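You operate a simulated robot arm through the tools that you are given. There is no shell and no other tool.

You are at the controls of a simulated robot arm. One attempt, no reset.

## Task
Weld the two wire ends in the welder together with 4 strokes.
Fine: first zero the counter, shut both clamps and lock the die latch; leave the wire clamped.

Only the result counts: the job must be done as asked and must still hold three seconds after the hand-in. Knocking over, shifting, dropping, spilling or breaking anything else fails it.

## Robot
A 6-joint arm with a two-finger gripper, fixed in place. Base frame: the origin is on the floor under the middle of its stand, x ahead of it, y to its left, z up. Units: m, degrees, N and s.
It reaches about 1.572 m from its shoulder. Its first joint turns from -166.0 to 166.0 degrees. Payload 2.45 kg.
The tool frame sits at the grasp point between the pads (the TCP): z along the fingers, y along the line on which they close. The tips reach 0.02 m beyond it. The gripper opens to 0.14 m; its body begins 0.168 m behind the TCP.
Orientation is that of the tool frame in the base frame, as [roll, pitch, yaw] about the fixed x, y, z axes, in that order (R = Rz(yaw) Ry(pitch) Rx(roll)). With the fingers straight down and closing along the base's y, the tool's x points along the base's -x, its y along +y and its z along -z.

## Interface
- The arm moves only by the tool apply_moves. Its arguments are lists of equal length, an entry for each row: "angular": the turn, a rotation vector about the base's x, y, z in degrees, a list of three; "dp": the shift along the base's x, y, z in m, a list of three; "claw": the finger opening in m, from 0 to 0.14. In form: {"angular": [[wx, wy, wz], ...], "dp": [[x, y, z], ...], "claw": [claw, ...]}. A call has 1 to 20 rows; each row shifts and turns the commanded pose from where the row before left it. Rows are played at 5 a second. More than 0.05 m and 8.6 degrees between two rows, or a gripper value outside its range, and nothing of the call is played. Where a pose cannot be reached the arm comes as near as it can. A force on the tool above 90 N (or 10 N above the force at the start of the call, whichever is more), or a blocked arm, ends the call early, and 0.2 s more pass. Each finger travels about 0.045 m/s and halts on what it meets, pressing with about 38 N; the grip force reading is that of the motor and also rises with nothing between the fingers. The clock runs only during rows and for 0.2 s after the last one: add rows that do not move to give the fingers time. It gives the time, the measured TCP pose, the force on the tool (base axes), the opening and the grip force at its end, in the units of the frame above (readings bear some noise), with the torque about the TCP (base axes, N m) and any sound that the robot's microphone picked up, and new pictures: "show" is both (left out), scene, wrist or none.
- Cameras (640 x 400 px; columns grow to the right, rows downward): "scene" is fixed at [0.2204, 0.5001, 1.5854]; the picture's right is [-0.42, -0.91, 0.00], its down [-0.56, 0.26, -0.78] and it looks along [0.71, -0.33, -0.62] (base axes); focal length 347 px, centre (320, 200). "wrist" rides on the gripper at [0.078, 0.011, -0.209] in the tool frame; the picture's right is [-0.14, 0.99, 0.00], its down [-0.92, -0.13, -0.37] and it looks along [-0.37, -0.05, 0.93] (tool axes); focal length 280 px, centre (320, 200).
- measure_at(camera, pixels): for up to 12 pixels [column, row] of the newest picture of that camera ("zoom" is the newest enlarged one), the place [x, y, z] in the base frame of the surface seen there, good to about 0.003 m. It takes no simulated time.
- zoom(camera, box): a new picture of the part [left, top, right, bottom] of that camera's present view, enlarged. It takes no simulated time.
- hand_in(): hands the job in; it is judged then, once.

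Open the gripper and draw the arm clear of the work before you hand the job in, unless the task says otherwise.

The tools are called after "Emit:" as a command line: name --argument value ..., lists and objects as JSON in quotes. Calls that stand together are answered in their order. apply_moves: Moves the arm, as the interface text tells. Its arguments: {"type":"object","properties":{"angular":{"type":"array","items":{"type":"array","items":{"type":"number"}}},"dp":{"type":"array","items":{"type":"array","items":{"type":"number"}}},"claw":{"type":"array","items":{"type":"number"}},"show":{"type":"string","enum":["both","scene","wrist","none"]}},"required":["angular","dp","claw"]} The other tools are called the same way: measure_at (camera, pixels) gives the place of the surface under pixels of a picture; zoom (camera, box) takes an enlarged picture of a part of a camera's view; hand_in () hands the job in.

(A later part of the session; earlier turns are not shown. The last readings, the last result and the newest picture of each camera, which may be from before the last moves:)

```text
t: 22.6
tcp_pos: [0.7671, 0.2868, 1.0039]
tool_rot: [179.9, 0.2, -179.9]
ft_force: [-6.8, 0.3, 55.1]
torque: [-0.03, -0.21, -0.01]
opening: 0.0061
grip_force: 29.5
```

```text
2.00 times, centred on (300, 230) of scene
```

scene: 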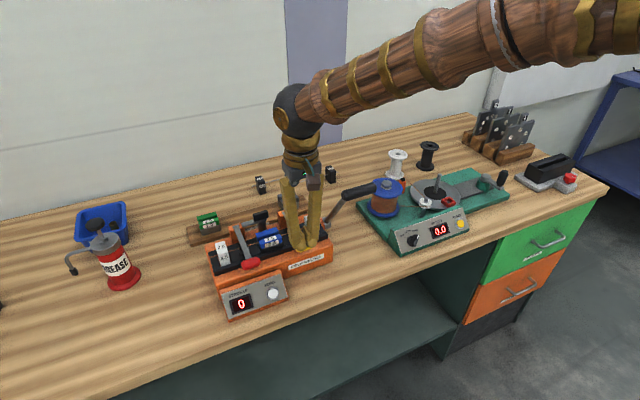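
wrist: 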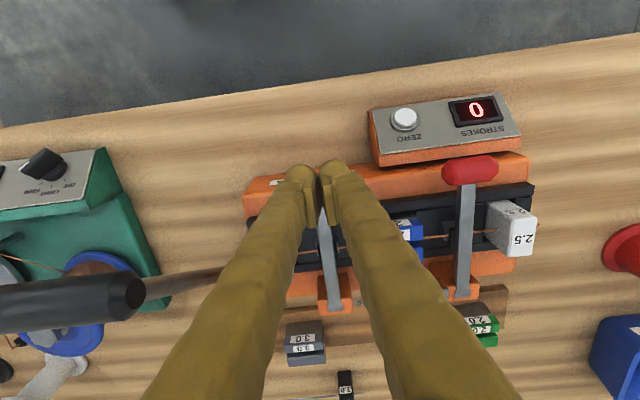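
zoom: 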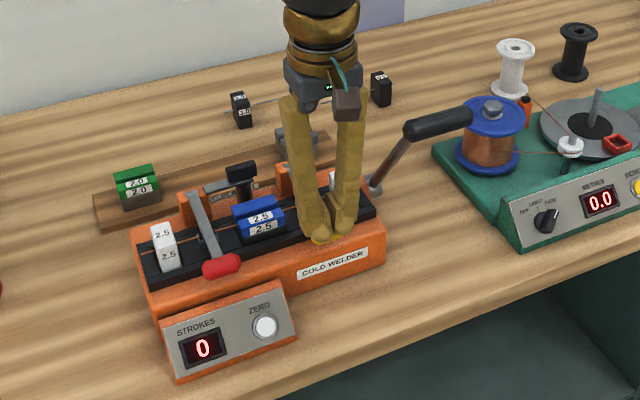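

55 N at the stop, so the yellow clamp is fully down too. I lift, then move over the latch knob while turning the tool −90° about z so the fingers close along x, opening to 0.06.

Emit:
apply_moves --angular '[[0, 0, 0], [0, 0, 0], [0, 0, 0], [0, 0, -7.5], [0, 0, -7.5], [0, 0, -7.5], [0, 0, -7.5], [0, 0, -7.5], [0, 0, -7.5], [0, 0, -7.5], [0, 0, -7.5], [0, 0, -7.5], [0, 0, -7.5], [0, 0, -7.5], [0, 0, -7.5], [0, 0, 0]]' --dp '[[0, 0, 0.0487], [0, 0, 0.0487], [0, 0, 0.0487], [0.0115, 0.0054, 0], [0.0115, 0.0054, 0], [0.0115, 0.0054, 0], [0.0115, 0.0054, 0], [0.0115, 0.0054, 0], [0.0115, 0.0054, 0], [0.0115, 0.0054, 0], [0.0115, 0.0054, 0], [0.0115, 0.0054, 0], [0.0115, 0.0054, 0], [0.0115, 0.0054, 0], [0.0115, 0.0054, 0], [0, 0, 0]]' --claw '[0, 0, 0, 0.06, 0.06, 0.06, 0.06, 0.06, 0.06, 0.06, 0.06, 0.06, 0.06, 0.06, 0.06, 0.06]'

Emit:
zoom --camera "wrist" --box '[240, 90, 400, 250]'

Emit:
zoom --camera "scene" --box '[180, 130, 420, 330]'

```text
t: 26.0
tcp_pos: [0.9042, 0.3495, 1.1466]
tool_rot: [-179.9, 0.0, 90.0]
ft_force: [0.7, -0.6, 0.5]
torque: [-0.02, 0.0, 0.01]
opening: 0.0605
grip_force: 0.0
```

scene: 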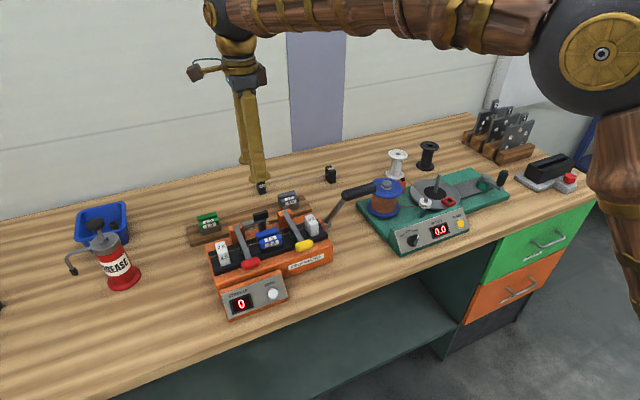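
wrist: 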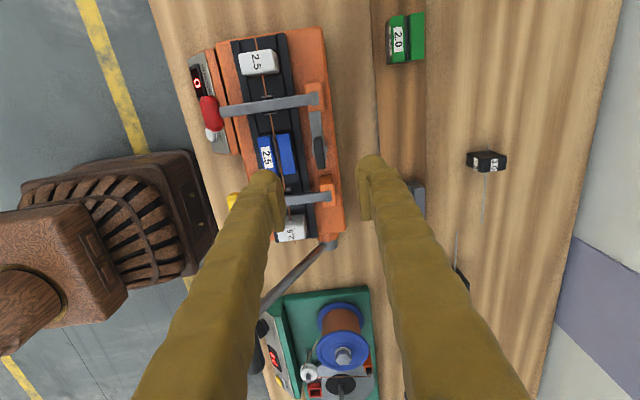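

```text
2.50 times, centred on (320, 170) of wrist
```

zoom: 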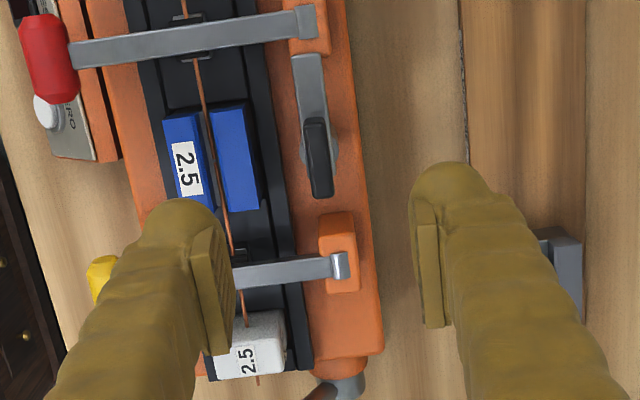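

```text
2.00 times, centred on (300, 230) of scene
```

zoom: 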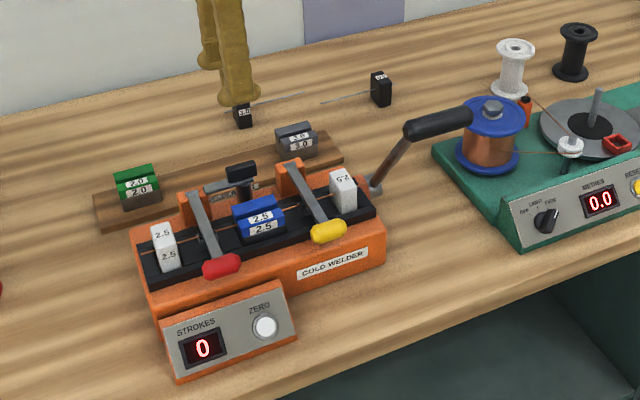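

Both clamp levers lie shut on the wire. The latch knob is at wrist px ~(319,153); I measure it precisely.

Emit:
measure_at --camera "wrist" --pixels '[[318, 139], [319, 153], [320, 165], [314, 153], [323, 153], [316, 114], [321, 114], [312, 114], [326, 153], [318, 128], [300, 160], [288, 150]]'

Emit:
zoom --camera "wrist" --box '[290, 100, 354, 180]'

```text
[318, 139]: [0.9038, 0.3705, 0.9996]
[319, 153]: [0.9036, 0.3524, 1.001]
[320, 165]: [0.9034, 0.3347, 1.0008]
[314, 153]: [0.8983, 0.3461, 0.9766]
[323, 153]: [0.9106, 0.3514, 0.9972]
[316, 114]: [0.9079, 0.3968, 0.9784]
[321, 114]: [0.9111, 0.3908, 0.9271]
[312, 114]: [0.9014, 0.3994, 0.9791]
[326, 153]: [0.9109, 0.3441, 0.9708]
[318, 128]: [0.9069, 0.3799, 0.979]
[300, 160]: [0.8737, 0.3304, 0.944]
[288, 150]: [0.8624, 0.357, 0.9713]
```

```text
5.00 times, centred on (322, 140) of wrist
```

zoom: 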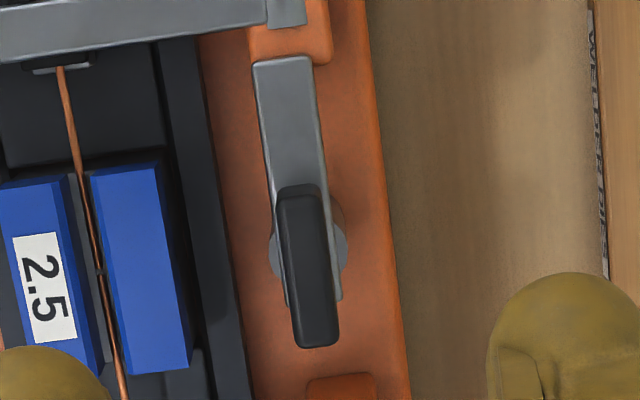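

The knob's centre is (0.9045, 0.352) with top z≈1.001, on the post axis. I descend to TCP z 1.006 (tips ~0.986, above the die and bar) and close on it.

Emit:
apply_moves --angular '[[0, 0, 0], [0, 0, 0], [0, 0, 0], [0, 0, 0], [0, 0, 0]]' --dp '[[0.0003, 0.0025, -0.045], [0, 0, -0.045], [0, 0, -0.04], [0, 0, -0.0106], [0, 0, 0]]' --claw '[0.06, 0.06, 0.06, 0.06, 0.06]'

Emit:
zoom --camera "wrist" --box '[240, 90, 400, 250]'

Emit:
zoom --camera "scene" --box '[200, 180, 340, 280]'

```text
t: 27.2
tcp_pos: [0.9063, 0.3524, 1.006]
tool_rot: [-180.0, 0.0, 90.1]
ft_force: [0.1, 0.0, 0.5]
torque: [0.01, 0.0, 0.02]
opening: 0.0601
grip_force: 0.0
```

scene: 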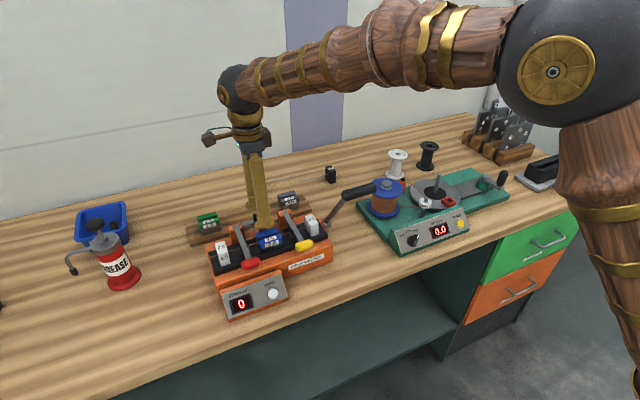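
wrist: 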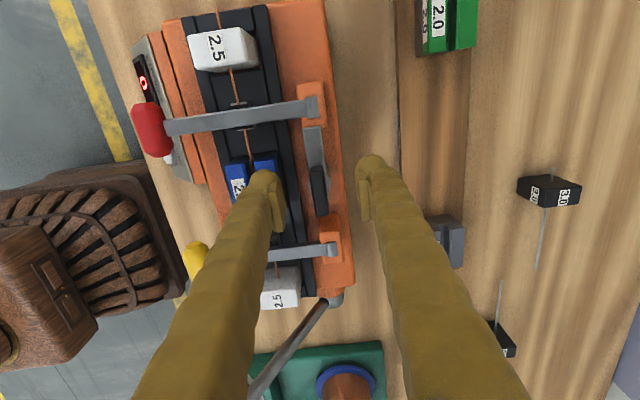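

```text
2.50 times, centred on (320, 170) of wrist
```

zoom: 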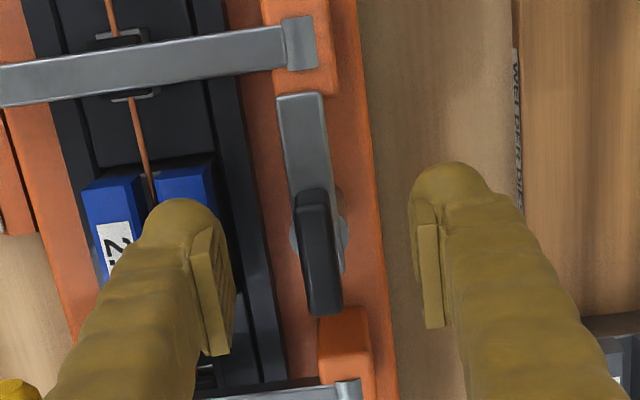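

```text
4.00 times, centred on (270, 230) of scene
```

zoom: 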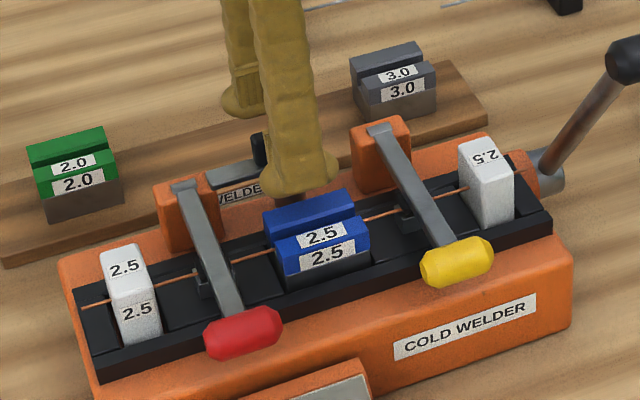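

Fingers straddle the knob cleanly (knob at zoom (318,250) between the pads). I close the grip on it.

Emit:
apply_moves --angular '[[0, 0, 0], [0, 0, 0], [0, 0, 0], [0, 0, 0], [0, 0, 0]]' --dp '[[0, 0, 0], [0, 0, 0], [0, 0, 0], [0, 0, 0], [0, 0, 0]]' --claw '[0.04, 0.02, 0.008, 0.005, 0.005]'

Emit:
zoom --camera "wrist" --box '[240, 90, 400, 250]'

```text
t: 28.4
tcp_pos: [0.9056, 0.3521, 1.006]
tool_rot: [-179.9, 0.0, 90.1]
ft_force: [-14.2, -1.3, -0.5]
torque: [-0.02, 0.13, 0.01]
opening: 0.0112
grip_force: 37.9
```

scene: 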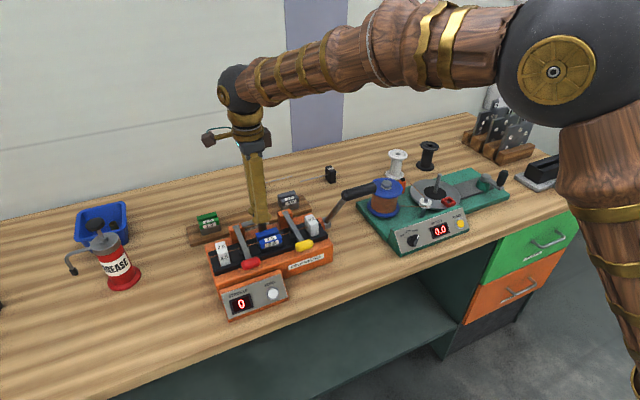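
wrist: 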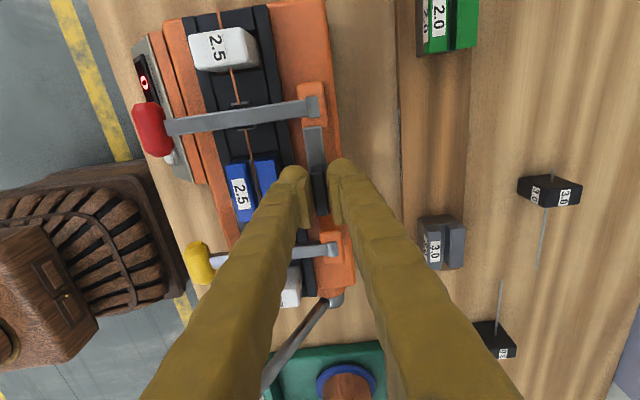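

```text
2.50 times, centred on (320, 170) of wrist
```

zoom: 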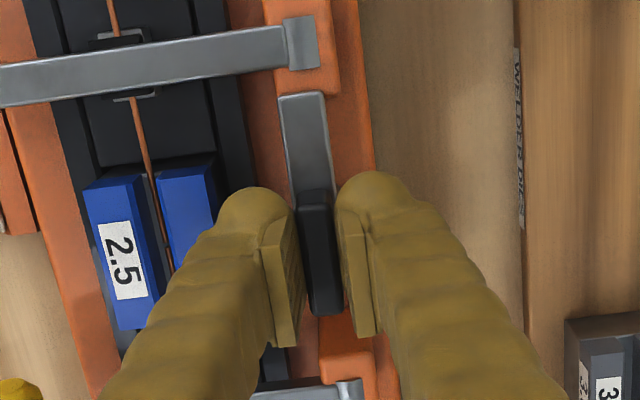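

Gripped (opening 11 mm, 38 N), with a −14 N side load from a ~1 mm offset. I shift −1 mm to relieve it, then turn the first 30° about z.

Emit:
apply_moves --angular '[[0, 0, 0], [0, 0, 0], [0, 0, 5], [0, 0, 5], [0, 0, 5], [0, 0, 5], [0, 0, 5], [0, 0, 5]]' --dp '[[-0.001, 0, 0], [0, 0, 0], [0, 0, 0], [0, 0, 0], [0, 0, 0], [0, 0, 0], [0, 0, 0], [0, 0, 0]]' --claw '[0.005, 0.005, 0.005, 0.005, 0.005, 0.005, 0.005, 0.005]'

Emit:
zoom --camera "wrist" --box '[240, 90, 400, 250]'

Emit:
zoom --camera "scene" --box '[200, 180, 340, 280]'

```text
t: 30.2
tcp_pos: [0.9035, 0.3535, 1.0057]
tool_rot: [-180.0, 0.1, 120.2]
ft_force: [12.0, -23.1, 8.0]
torque: [-0.26, -0.12, -0.02]
opening: 0.0112
grip_force: 38.3
```

scene: 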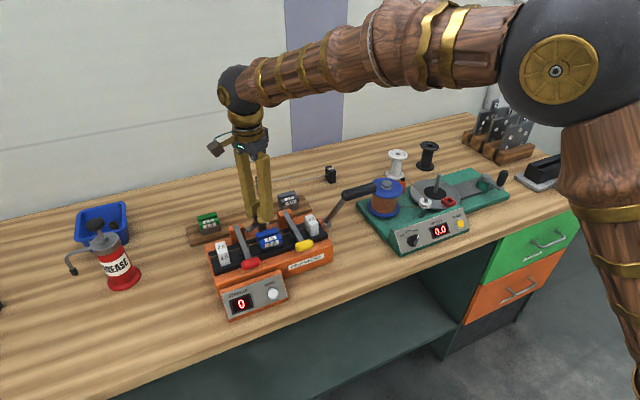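
wrist: 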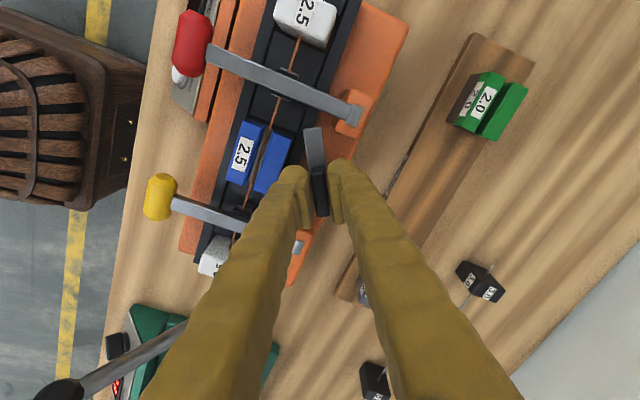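

```text
2.50 times, centred on (320, 170) of wrist
```

zoom: 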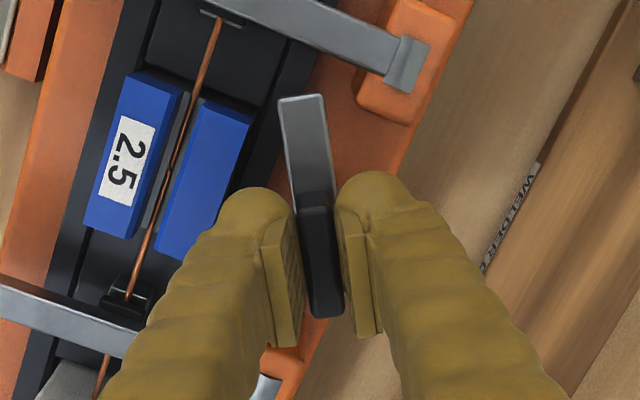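

```text
4.00 times, centred on (270, 230) of scene
```

zoom: 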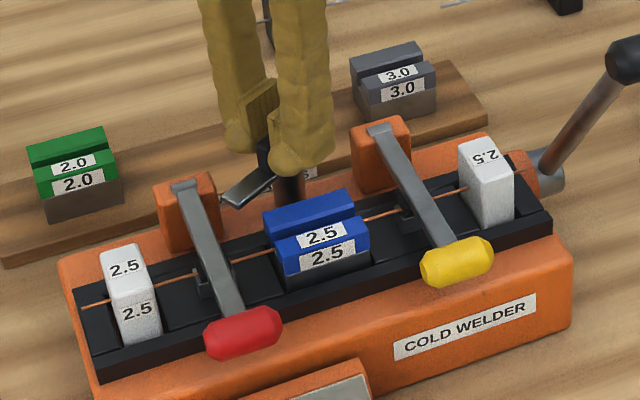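

The bar is swinging (30°). The side force (12, −23 N) shows the axis is ~3 mm to +x of my TCP, so I correct the centre and continue to 60°.

Emit:
apply_moves --angular '[[0, 0, 0], [0, 0, 5], [0, 0, 5], [0, 0, 5], [0, 0, 5], [0, 0, 5], [0, 0, 5]]' --dp '[[0.0008, -0.0016, 0], [0.00025, -0.00017, 0], [0.00025, -0.00017, 0], [0.00025, -0.00017, 0], [0.00025, -0.00017, 0], [0.00025, -0.00017, 0], [0.00025, -0.00017, 0]]' --claw '[0.005, 0.005, 0.005, 0.005, 0.005, 0.005, 0.005]'

Emit:
zoom --camera "scene" --box '[200, 180, 340, 280]'

```text
t: 31.8
tcp_pos: [0.9053, 0.3504, 1.0051]
tool_rot: [180.0, 0.0, 150.2]
ft_force: [-19.5, 19.1, -2.3]
torque: [0.22, 0.21, -0.01]
opening: 0.011
grip_force: 38.5
```

scene: 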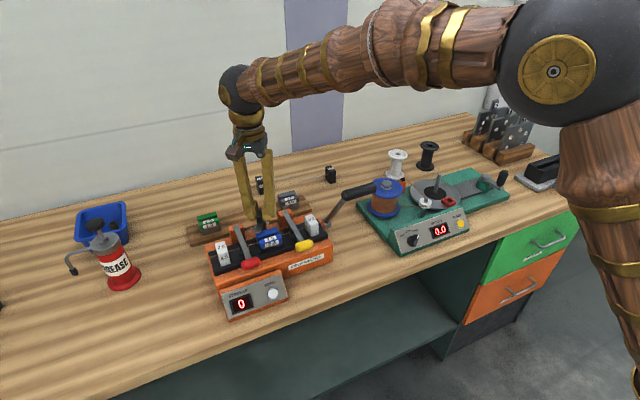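
wrist: 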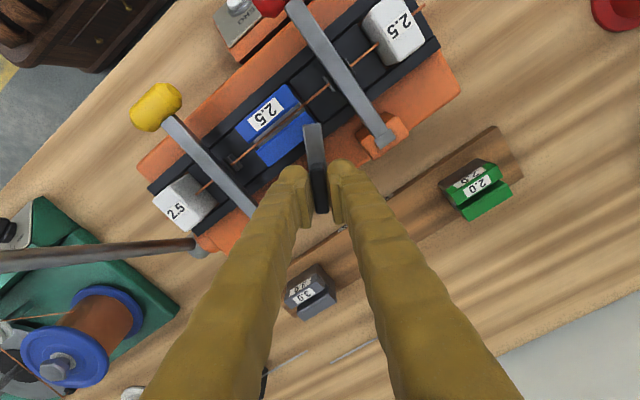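

```text
4.00 times, centred on (270, 230) of scene
```

zoom: 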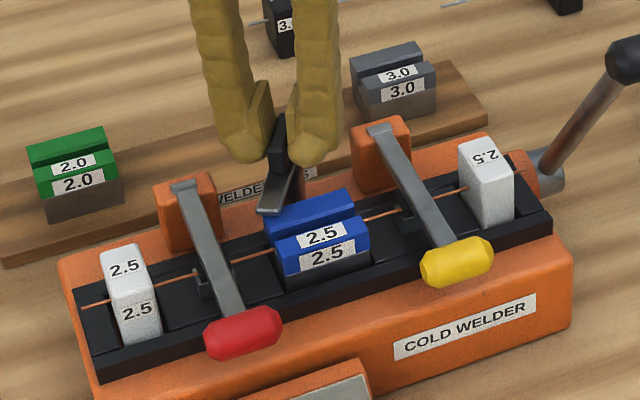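

Bar is at ~60°, with the correction overshooting by ~1.3 mm; I relieve it and continue turning 25° more.

Emit:
apply_moves --angular '[[0, 0, 0], [0, 0, 5], [0, 0, 5], [0, 0, 5], [0, 0, 5], [0, 0, 5]]' --dp '[[-0.0012, 0.0012, 0], [0.00013, 0, 0], [0.00013, 0, 0], [0.00013, 0, 0], [0.00013, 0, 0], [0.00013, 0, 0]]' --claw '[0.005, 0.005, 0.005, 0.005, 0.005, 0.005]'

Emit:
zoom --camera "scene" --box '[200, 180, 340, 280]'

Emit:
zoom --camera "wrist" --box '[240, 90, 400, 250]'

```text
t: 33.2
tcp_pos: [0.9052, 0.3514, 1.0053]
tool_rot: [179.9, 0.1, 175.1]
ft_force: [11.2, 0.3, -18.2]
torque: [0.01, -0.15, 0.04]
opening: 0.011
grip_force: 37.8
```

scene: 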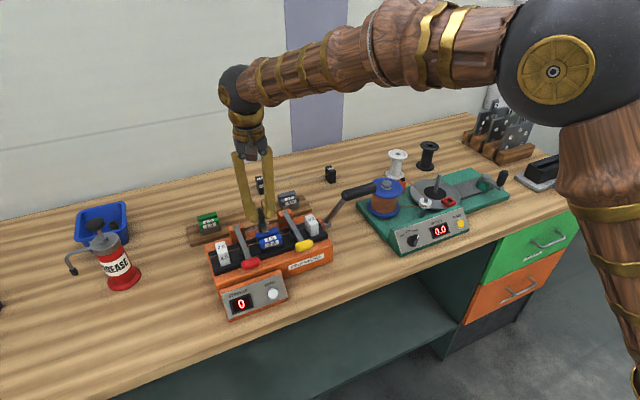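
wrist: 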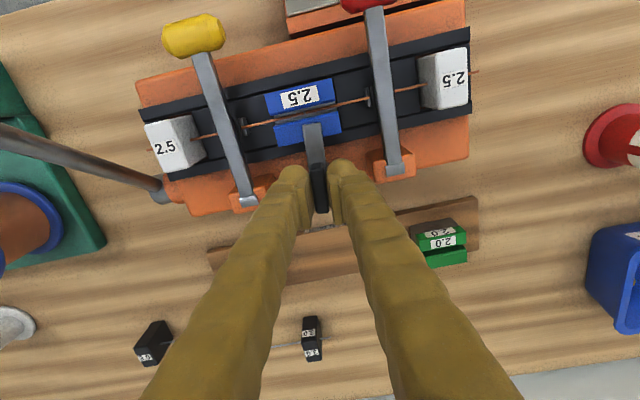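

```text
4.00 times, centred on (270, 230) of scene
```

zoom: 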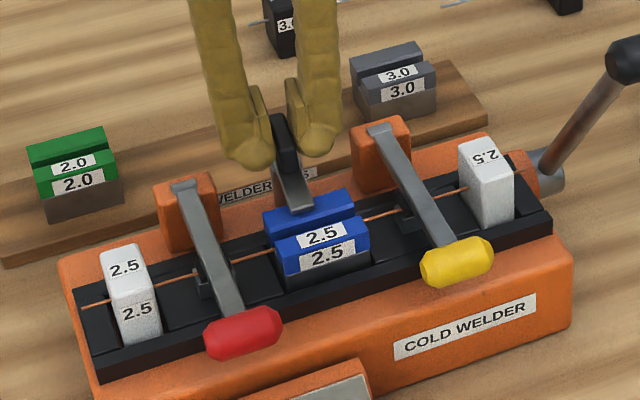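

```text
2.50 times, centred on (320, 170) of wrist
```

zoom: 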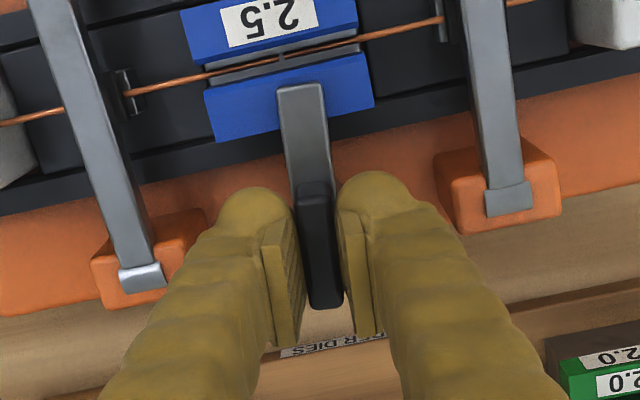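

The bar now lies over the die's rear half (85°). I continue in small turns to find its stop, watching torque and sound.

Emit:
apply_moves --angular '[[0, 0, 3], [0, 0, 3], [0, 0, 0]]' --dp '[[0, 0, 0], [0, 0, 0], [0, 0, 0]]' --claw '[0.005, 0.005, 0.005]' --show "wrist"

Emit:
zoom --camera "wrist" --box '[240, 90, 400, 250]'

```text
t: 34.0
tcp_pos: [0.9051, 0.3511, 1.005]
tool_rot: [179.9, 0.0, -178.9]
ft_force: [2.8, -6.3, -13.1]
torque: [-0.09, 0.19, -0.47]
opening: 0.011
grip_force: 38.4
```

wrist: 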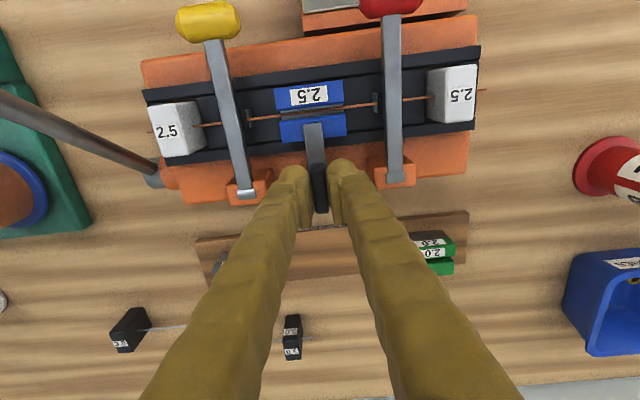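

```text
2.50 times, centred on (320, 170) of wrist
```

zoom: 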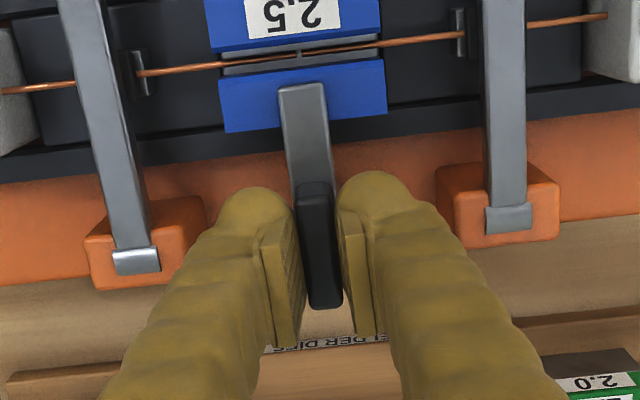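

Torque about z jumped to −0.47 N m, suggesting the stop. I give one more small nudge of 3° to confirm, then hold.

Emit:
apply_moves --angular '[[0, 0, 2], [0, 0, 2], [0, 0, 0]]' --dp '[[0, 0, 0], [0, 0, 0], [0, 0, 0]]' --claw '[0.005, 0.005, 0.005]' --show "scene"

Emit:
zoom --camera "scene" --box '[200, 180, 340, 280]'

```text
t: 34.8
tcp_pos: [0.906, 0.3505, 1.0057]
tool_rot: [-180.0, -0.2, -174.9]
ft_force: [-6.3, -5.4, -18.6]
torque: [0.0, 0.15, -0.96]
opening: 0.0127
grip_force: 38.9
```

scene: 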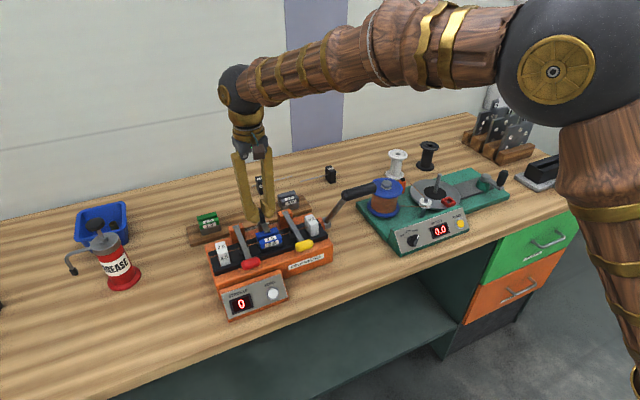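

```text
4.00 times, centred on (270, 230) of scene
```

zoom: 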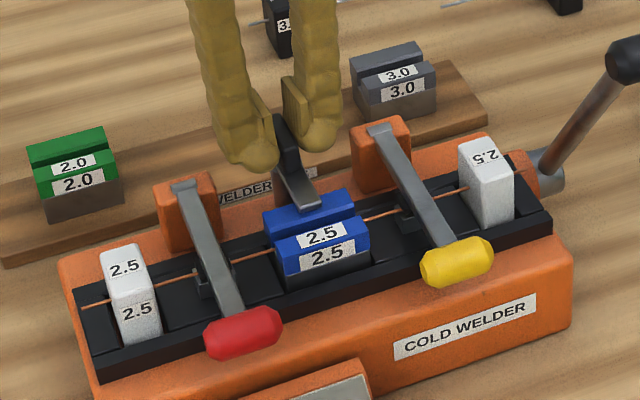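

Torque reached −0.96 N m and the knob started twisting in the pads, so the latch is at its locked stop over the die. I ease back, open slightly, and lift straight up.

Emit:
apply_moves --angular '[[0, 0, -3], [0, 0, 0], [0, 0, 0], [0, 0, 0], [0, 0, 0], [0, 0, 0], [0, 0, 0], [0, 0, 0]]' --dp '[[0, 0, 0], [0, 0, 0], [0, 0, 0], [0, 0, 0.01], [0, 0, 0.04], [0, 0, 0.045], [0, 0, 0.045], [0, 0, 0.045]]' --claw '[0.011, 0.032, 0.032, 0.032, 0.032, 0.032, 0.032, 0.032]'

Emit:
zoom --camera "scene" --box '[200, 180, 340, 280]'

Emit:
zoom --camera "wrist" --box '[200, 60, 440, 210]'

```text
t: 36.6
tcp_pos: [0.9035, 0.3493, 1.1905]
tool_rot: [-179.9, 0.0, -177.9]
ft_force: [-0.9, 0.3, 0.8]
torque: [-0.03, 0.02, 0.01]
opening: 0.0321
grip_force: 0.1
```

scene: 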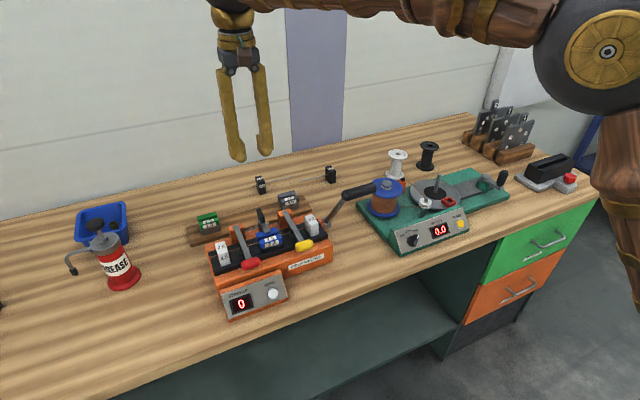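
wrist: 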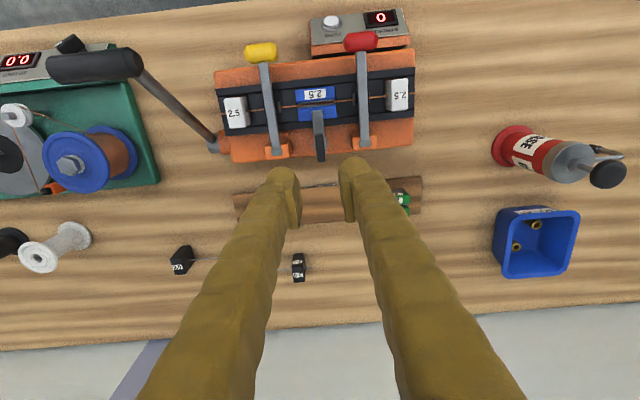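

```text
4.00 times, centred on (270, 230) of scene
```

zoom: 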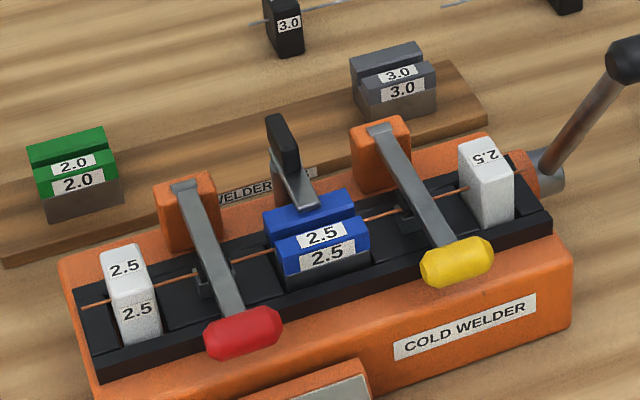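

```text
2.67 times, centred on (320, 135) of wrist
```

zoom: 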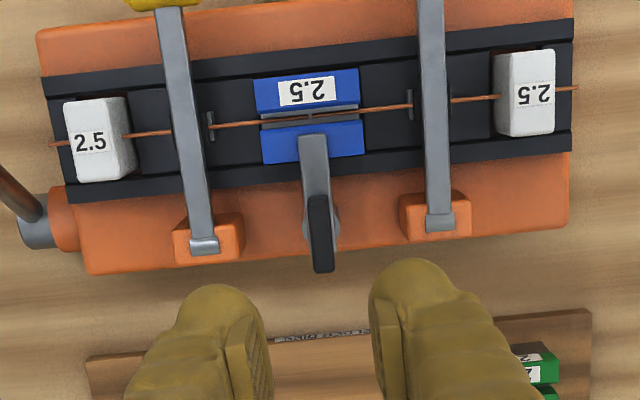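

The latch bar now lies squarely across the die, both clamps shut, counter 0. I measure the stroke handle, spool, and winder positions for the next approach.

Emit:
measure_at --camera "wrist" --pixels '[[135, 60], [100, 66], [55, 68], [95, 54], [95, 78], [175, 105], [200, 130], [215, 143], [68, 165], [115, 150], [100, 183], [48, 160]]'

Emit:
measure_at --camera "scene" --pixels '[[350, 193], [380, 187], [398, 181], [390, 183], [375, 192], [398, 232], [360, 207], [398, 250], [413, 240], [300, 345], [390, 290], [430, 272]]'

```text
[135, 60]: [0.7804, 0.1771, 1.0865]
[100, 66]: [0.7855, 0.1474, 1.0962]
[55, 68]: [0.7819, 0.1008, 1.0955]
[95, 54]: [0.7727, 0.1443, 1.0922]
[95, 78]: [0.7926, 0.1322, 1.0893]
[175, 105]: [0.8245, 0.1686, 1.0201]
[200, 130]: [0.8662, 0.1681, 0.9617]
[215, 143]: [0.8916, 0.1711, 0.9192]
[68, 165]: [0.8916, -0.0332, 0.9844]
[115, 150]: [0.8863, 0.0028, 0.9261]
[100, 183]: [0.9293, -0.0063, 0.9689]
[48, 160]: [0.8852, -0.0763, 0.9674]
```

```text
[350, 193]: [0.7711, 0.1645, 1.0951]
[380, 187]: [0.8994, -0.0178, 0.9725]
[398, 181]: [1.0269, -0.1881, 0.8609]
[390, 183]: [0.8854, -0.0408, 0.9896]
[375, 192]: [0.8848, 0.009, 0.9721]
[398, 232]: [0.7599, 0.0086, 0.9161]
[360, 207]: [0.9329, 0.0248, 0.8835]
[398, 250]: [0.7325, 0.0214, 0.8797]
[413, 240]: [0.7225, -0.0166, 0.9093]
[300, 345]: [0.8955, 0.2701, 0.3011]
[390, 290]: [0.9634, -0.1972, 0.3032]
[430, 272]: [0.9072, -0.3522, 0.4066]
```

The handle's grip runs y 0.093–0.18 with its axis at about (0.783, 1.082), clear of the winder (y<0.025). I swing over there with the fingers closing across the grip and the tool tilted ~34° along the lever.

Emit:
apply_moves --angular '[[0, 0, -7.67], [0, 0, -7.67], [0, 0, -7.67], [0, 0, -7.67], [0, 0, -7.67], [0, 0, -7.67], [0, 0, -7.67], [0, 0, -7.67], [0, 0, -7.67], [0, 0, -7.67], [0, 0, -7.67], [0, 0, -7.67], [0, -6.8, 0], [0, -6.8, 0], [0, -6.8, 0], [0, -6.8, 0], [0, -6.8, 0], [0, 0, 0]]' --dp '[[-0.0178, -0.0177, 0.008], [-0.0178, -0.0177, 0.008], [-0.0178, -0.0177, 0.008], [-0.0178, -0.0177, 0.008], [-0.0178, -0.0177, 0.008], [-0.0178, -0.0177, 0.008], [-0.0178, -0.0177, 0.008], [-0.0178, -0.0177, 0.008], [-0.0178, -0.0177, 0.008], [-0.0178, -0.0177, 0.008], [-0.0178, -0.0177, 0.008], [-0.0178, -0.0177, 0.008], [0, 0, -0.015], [0, 0, -0.015], [0, 0, -0.015], [0, 0, -0.015], [0, 0, -0.015], [0, 0, 0]]' --claw '[0.032, 0.032, 0.07, 0.07, 0.07, 0.07, 0.07, 0.07, 0.07, 0.07, 0.07, 0.07, 0.07, 0.07, 0.07, 0.07, 0.07, 0.07]'

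Emit:
zoom --camera "scene" --box '[220, 100, 460, 260]'

```text
t: 40.4
tcp_pos: [0.6934, 0.1396, 1.2114]
tool_rot: [145.9, 0.0, 90.0]
ft_force: [-0.3, 0.2, 1.0]
torque: [-0.01, 0.01, 0.03]
opening: 0.0698
grip_force: 0.1
```

scene: 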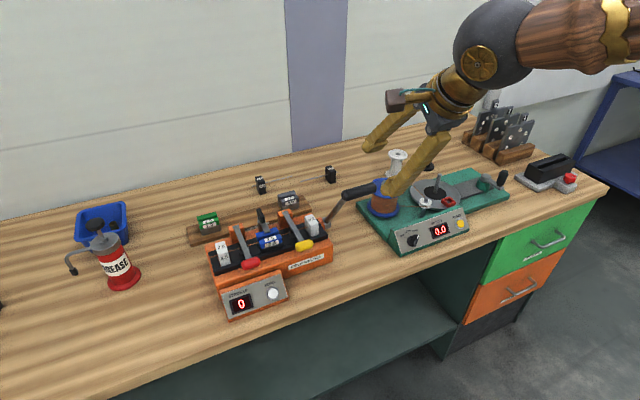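
wrist: 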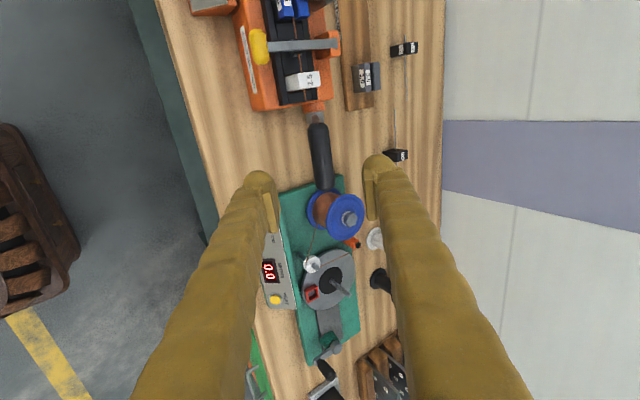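

```text
2.50 times, centred on (340, 180) of scene
```

zoom: 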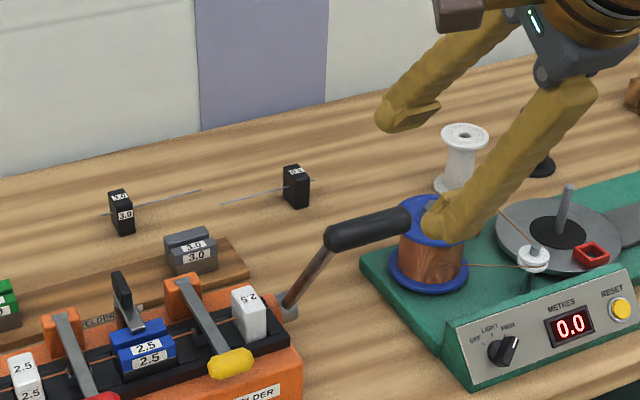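

The view down the lever shows the grip centred between the fingers (px (321,158)). I measure it once more before advancing.

Emit:
measure_at --camera "wrist" --pixels '[[318, 132], [320, 145], [321, 158], [323, 172], [324, 185], [311, 158], [331, 158], [315, 115], [318, 124], [308, 145], [330, 145], [345, 215]]'

Emit:
measure_at --camera "scene" --pixels '[[300, 310], [300, 322], [340, 295], [340, 305], [370, 280], [370, 290]]'

```text
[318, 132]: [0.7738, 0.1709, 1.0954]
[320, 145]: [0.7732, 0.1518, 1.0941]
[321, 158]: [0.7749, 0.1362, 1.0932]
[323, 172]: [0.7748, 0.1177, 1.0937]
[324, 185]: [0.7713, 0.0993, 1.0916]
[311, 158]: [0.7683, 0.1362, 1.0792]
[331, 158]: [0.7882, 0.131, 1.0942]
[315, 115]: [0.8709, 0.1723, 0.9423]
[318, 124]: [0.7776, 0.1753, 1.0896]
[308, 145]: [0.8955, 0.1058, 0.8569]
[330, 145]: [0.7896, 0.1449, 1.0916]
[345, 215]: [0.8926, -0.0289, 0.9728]
```

```text
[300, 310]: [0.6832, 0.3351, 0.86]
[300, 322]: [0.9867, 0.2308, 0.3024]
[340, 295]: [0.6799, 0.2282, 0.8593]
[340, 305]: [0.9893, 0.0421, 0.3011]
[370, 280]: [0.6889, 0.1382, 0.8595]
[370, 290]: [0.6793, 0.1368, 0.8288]
```

Grip axis confirmed at (0.782, 1.082), y 0.093–0.178; the bench front edge is x≈0.67. I advance 15.5 cm along the fingers so the grip sits between the open pads.

Emit:
apply_moves --angular '[[0, 0, 0], [0, 0, 0], [0, 0, 0], [0, 0, 0], [0, 0, 0], [0, 0, 0]]' --dp '[[0.0175, -0.0012, -0.0257], [0.0175, -0.0012, -0.0257], [0.0175, -0.0012, -0.0257], [0.0175, -0.0012, -0.0257], [0.0175, -0.0012, -0.0257], [0, 0, 0]]' --claw '[0.07, 0.07, 0.07, 0.07, 0.07, 0.07]'

Emit:
zoom --camera "scene" --box '[220, 100, 460, 260]'

Emit:
zoom --camera "wrist" --box '[220, 90, 420, 250]'

```text
t: 41.8
tcp_pos: [0.7783, 0.1341, 1.0822]
tool_rot: [146.1, 0.0, 90.1]
ft_force: [0.4, -0.6, -0.3]
torque: [-0.02, 0.0, 0.02]
opening: 0.0701
grip_force: 0.1
```

scene: 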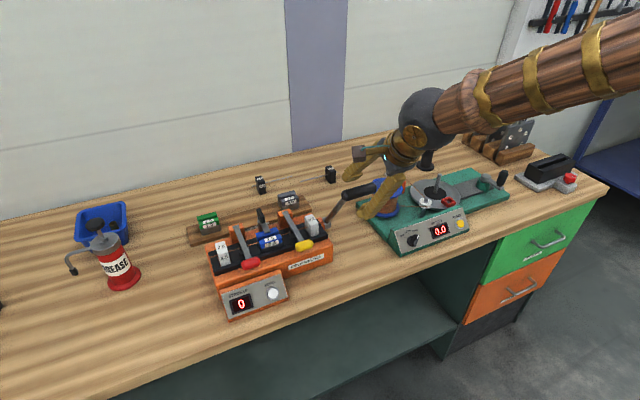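
wrist: 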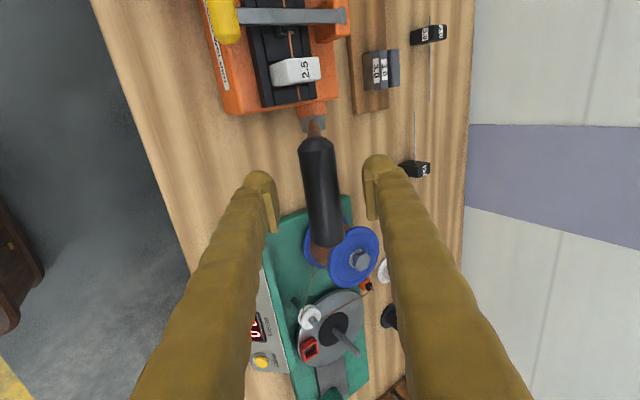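

```text
2.50 times, centred on (340, 180) of scene
```

zoom: 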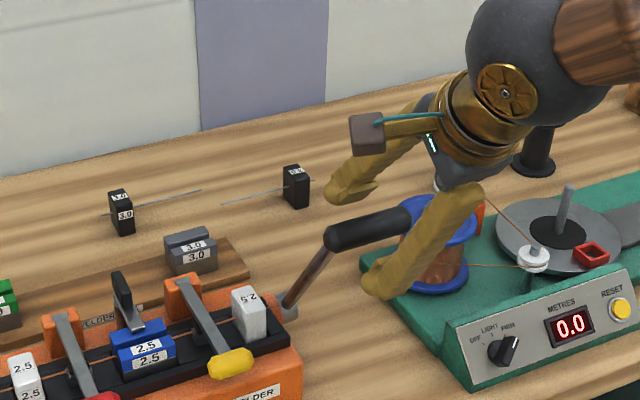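

```text
2.50 times, centred on (320, 170) of wrist
```

zoom: 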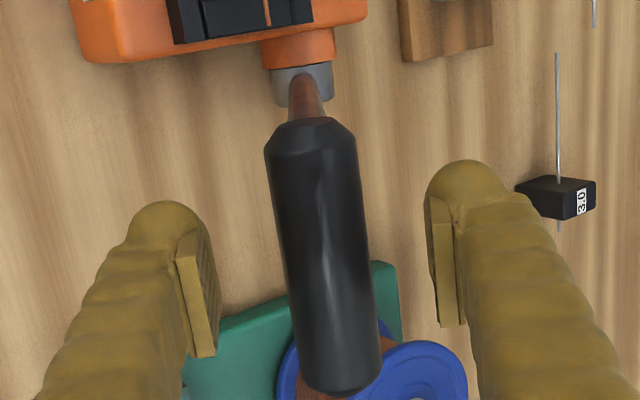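

The black grip is centred between the pads. I close on it firmly.

Emit:
apply_moves --angular '[[0, 0, 0], [0, 0, 0], [0, 0, 0], [0, 0, 0], [0, 0, 0]]' --dp '[[0, 0, 0], [0, 0, 0], [0, 0, 0], [0, 0, 0], [0, 0, 0]]' --claw '[0.055, 0.04, 0.025, 0.02, 0.02]'

Emit:
zoom --camera "wrist" --box '[220, 90, 420, 250]'

```text
t: 43.0
tcp_pos: [0.7803, 0.1329, 1.0834]
tool_rot: [145.9, -0.1, 90.1]
ft_force: [4.1, -0.2, 4.0]
torque: [0.05, -0.28, 0.0]
opening: 0.0243
grip_force: 36.3
```

scene: 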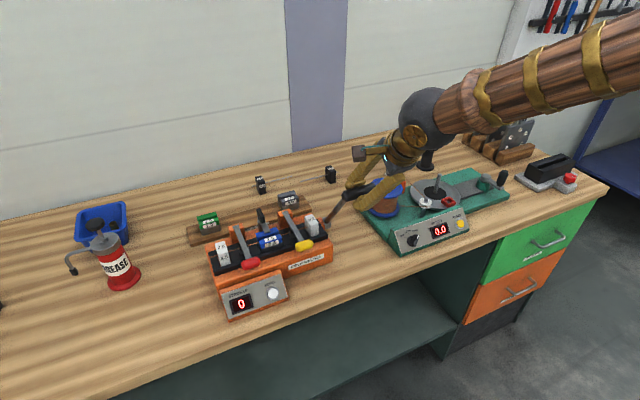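
wrist: 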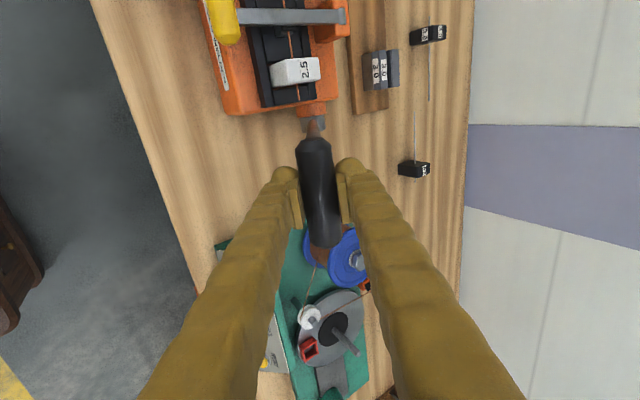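

```text
2.50 times, centred on (320, 170) of wrist
```

zoom: 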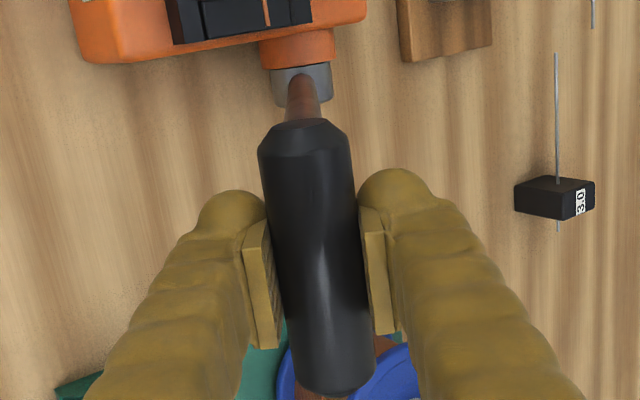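

Gripped (opening 24 mm, 36 N). I try the first 10° of the stroke forward-down about the pivot (~(0.888, 0.911)), turning the tool with the lever and watching the force.

Emit:
apply_moves --angular '[[0, -5, 0], [0, -5, 0]]' --dp '[[-0.0145, 0, -0.0099], [-0.0136, 0, -0.0111]]' --claw '[0.02, 0.02]'

Emit:
zoom --camera "scene" --box '[220, 100, 460, 260]'

```text
t: 43.6
tcp_pos: [0.7491, 0.1335, 1.0602]
tool_rot: [136.2, -0.4, 89.8]
ft_force: [10.2, 7.6, -3.2]
torque: [0.14, 0.11, -0.18]
opening: 0.0247
grip_force: 45.2
```

scene: 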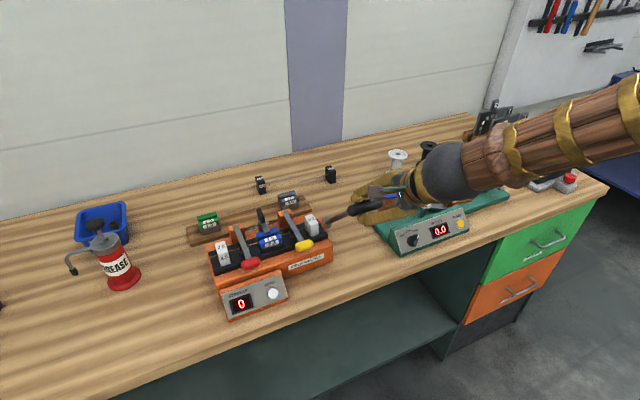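
wrist: 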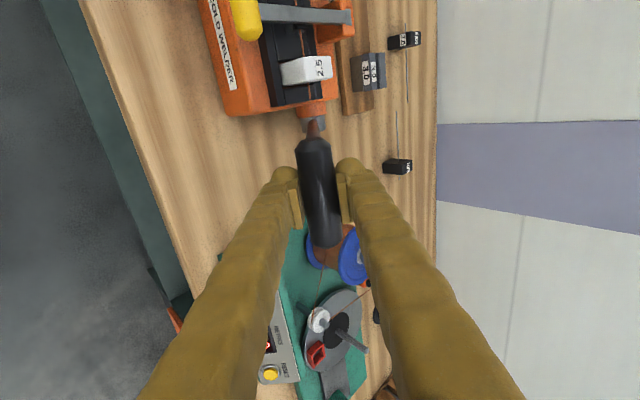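

```text
2.50 times, centred on (340, 180) of scene
```

zoom: 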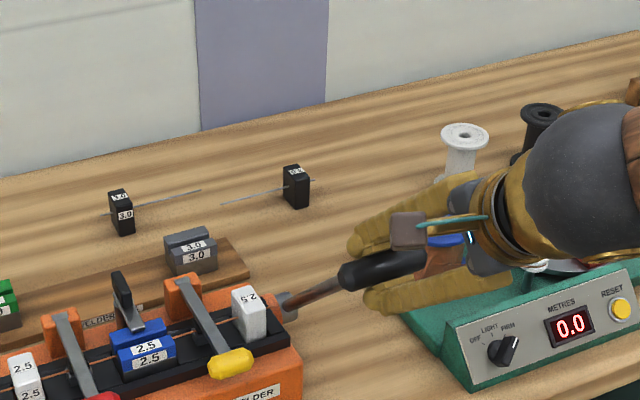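

The lever moves with ~12 N of drag. I continue 20° more along the arc.

Emit:
apply_moves --angular '[[0, -5, 0], [0, -5, 0], [0, -5, 0], [0, -5, 0]]' --dp '[[-0.0126, 0, -0.0123], [-0.0114, 0, -0.0133], [-0.0103, 0, -0.0142], [-0.0089, 0, -0.0151]]' --claw '[0.02, 0.02, 0.02, 0.02]'

Emit:
zoom --camera "scene" --box '[220, 160, 460, 320]'

```text
t: 44.6
tcp_pos: [0.7476, 0.1285, 1.0741]
tool_rot: [134.6, -0.1, 90.2]
ft_force: [-14.5, -12.4, 26.7]
torque: [-0.06, -0.08, -0.18]
opening: 0.0266
grip_force: 45.3
out of reach, approached as far as the arm can: row 1, 2, 3, 4
```

scene: 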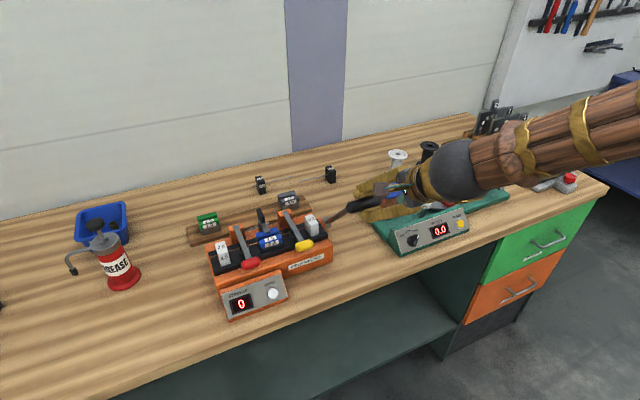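
wrist: 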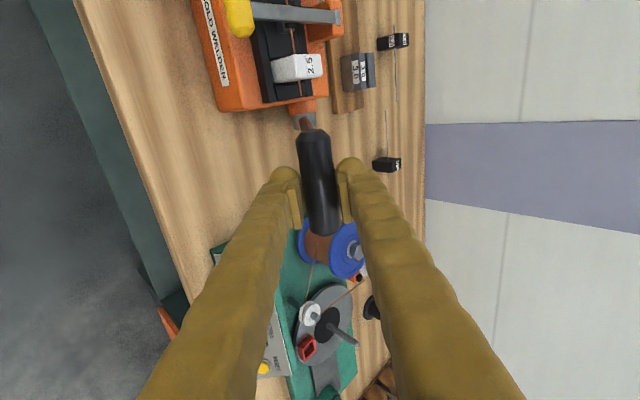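

```text
2.50 times, centred on (340, 240) of scene
```

zoom: 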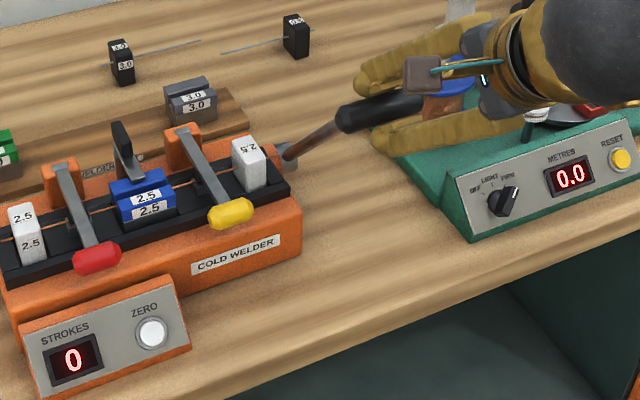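

The arm ran out of reach with more tilt (counter still 0). I open the fingers in place to release the lever and see whether it springs back or stays.

Emit:
apply_moves --angular '[[0, 0, 0], [0, 0, 0], [0, 0, 0]]' --dp '[[0, 0, 0], [0, 0, 0], [0, 0, 0]]' --claw '[0.07, 0.07, 0.07]'

Emit:
zoom --camera "wrist" --box '[220, 90, 420, 250]'

Emit:
zoom --camera "scene" --box '[220, 160, 460, 320]'

```text
t: 45.4
tcp_pos: [0.749, 0.1283, 1.0725]
tool_rot: [134.6, 0.0, 90.4]
ft_force: [2.5, 1.3, 3.5]
torque: [0.0, -0.1, 0.03]
opening: 0.073
grip_force: 2.5
```

scene: 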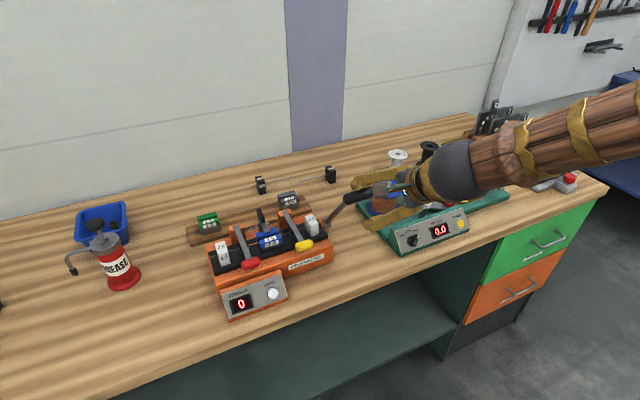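
wrist: 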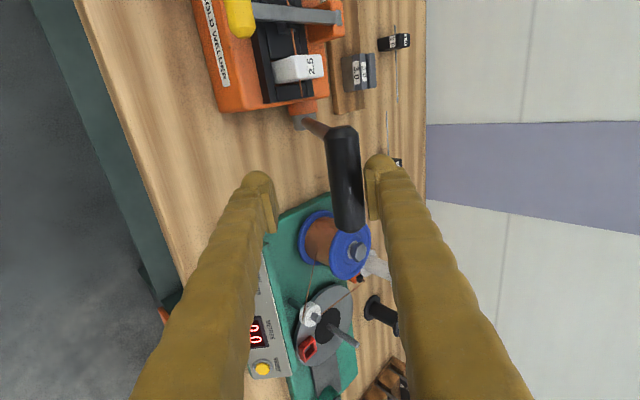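

```text
2.50 times, centred on (320, 170) of wrist
```

zoom: 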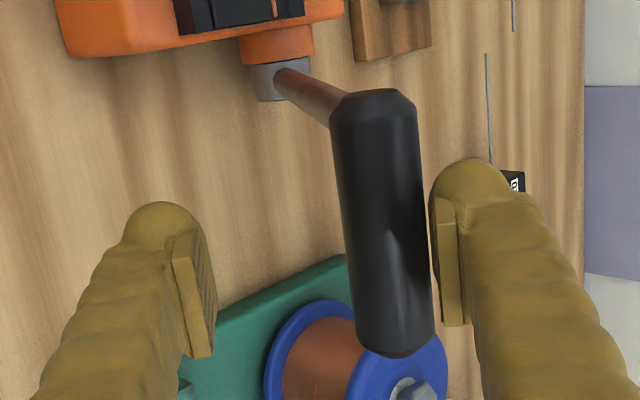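

```text
2.50 times, centred on (340, 240) of scene
```

zoom: 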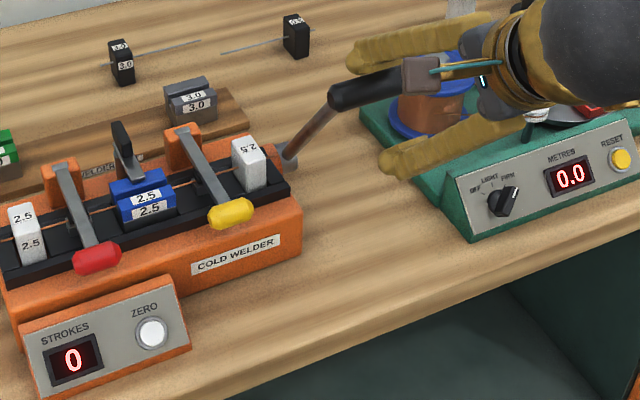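

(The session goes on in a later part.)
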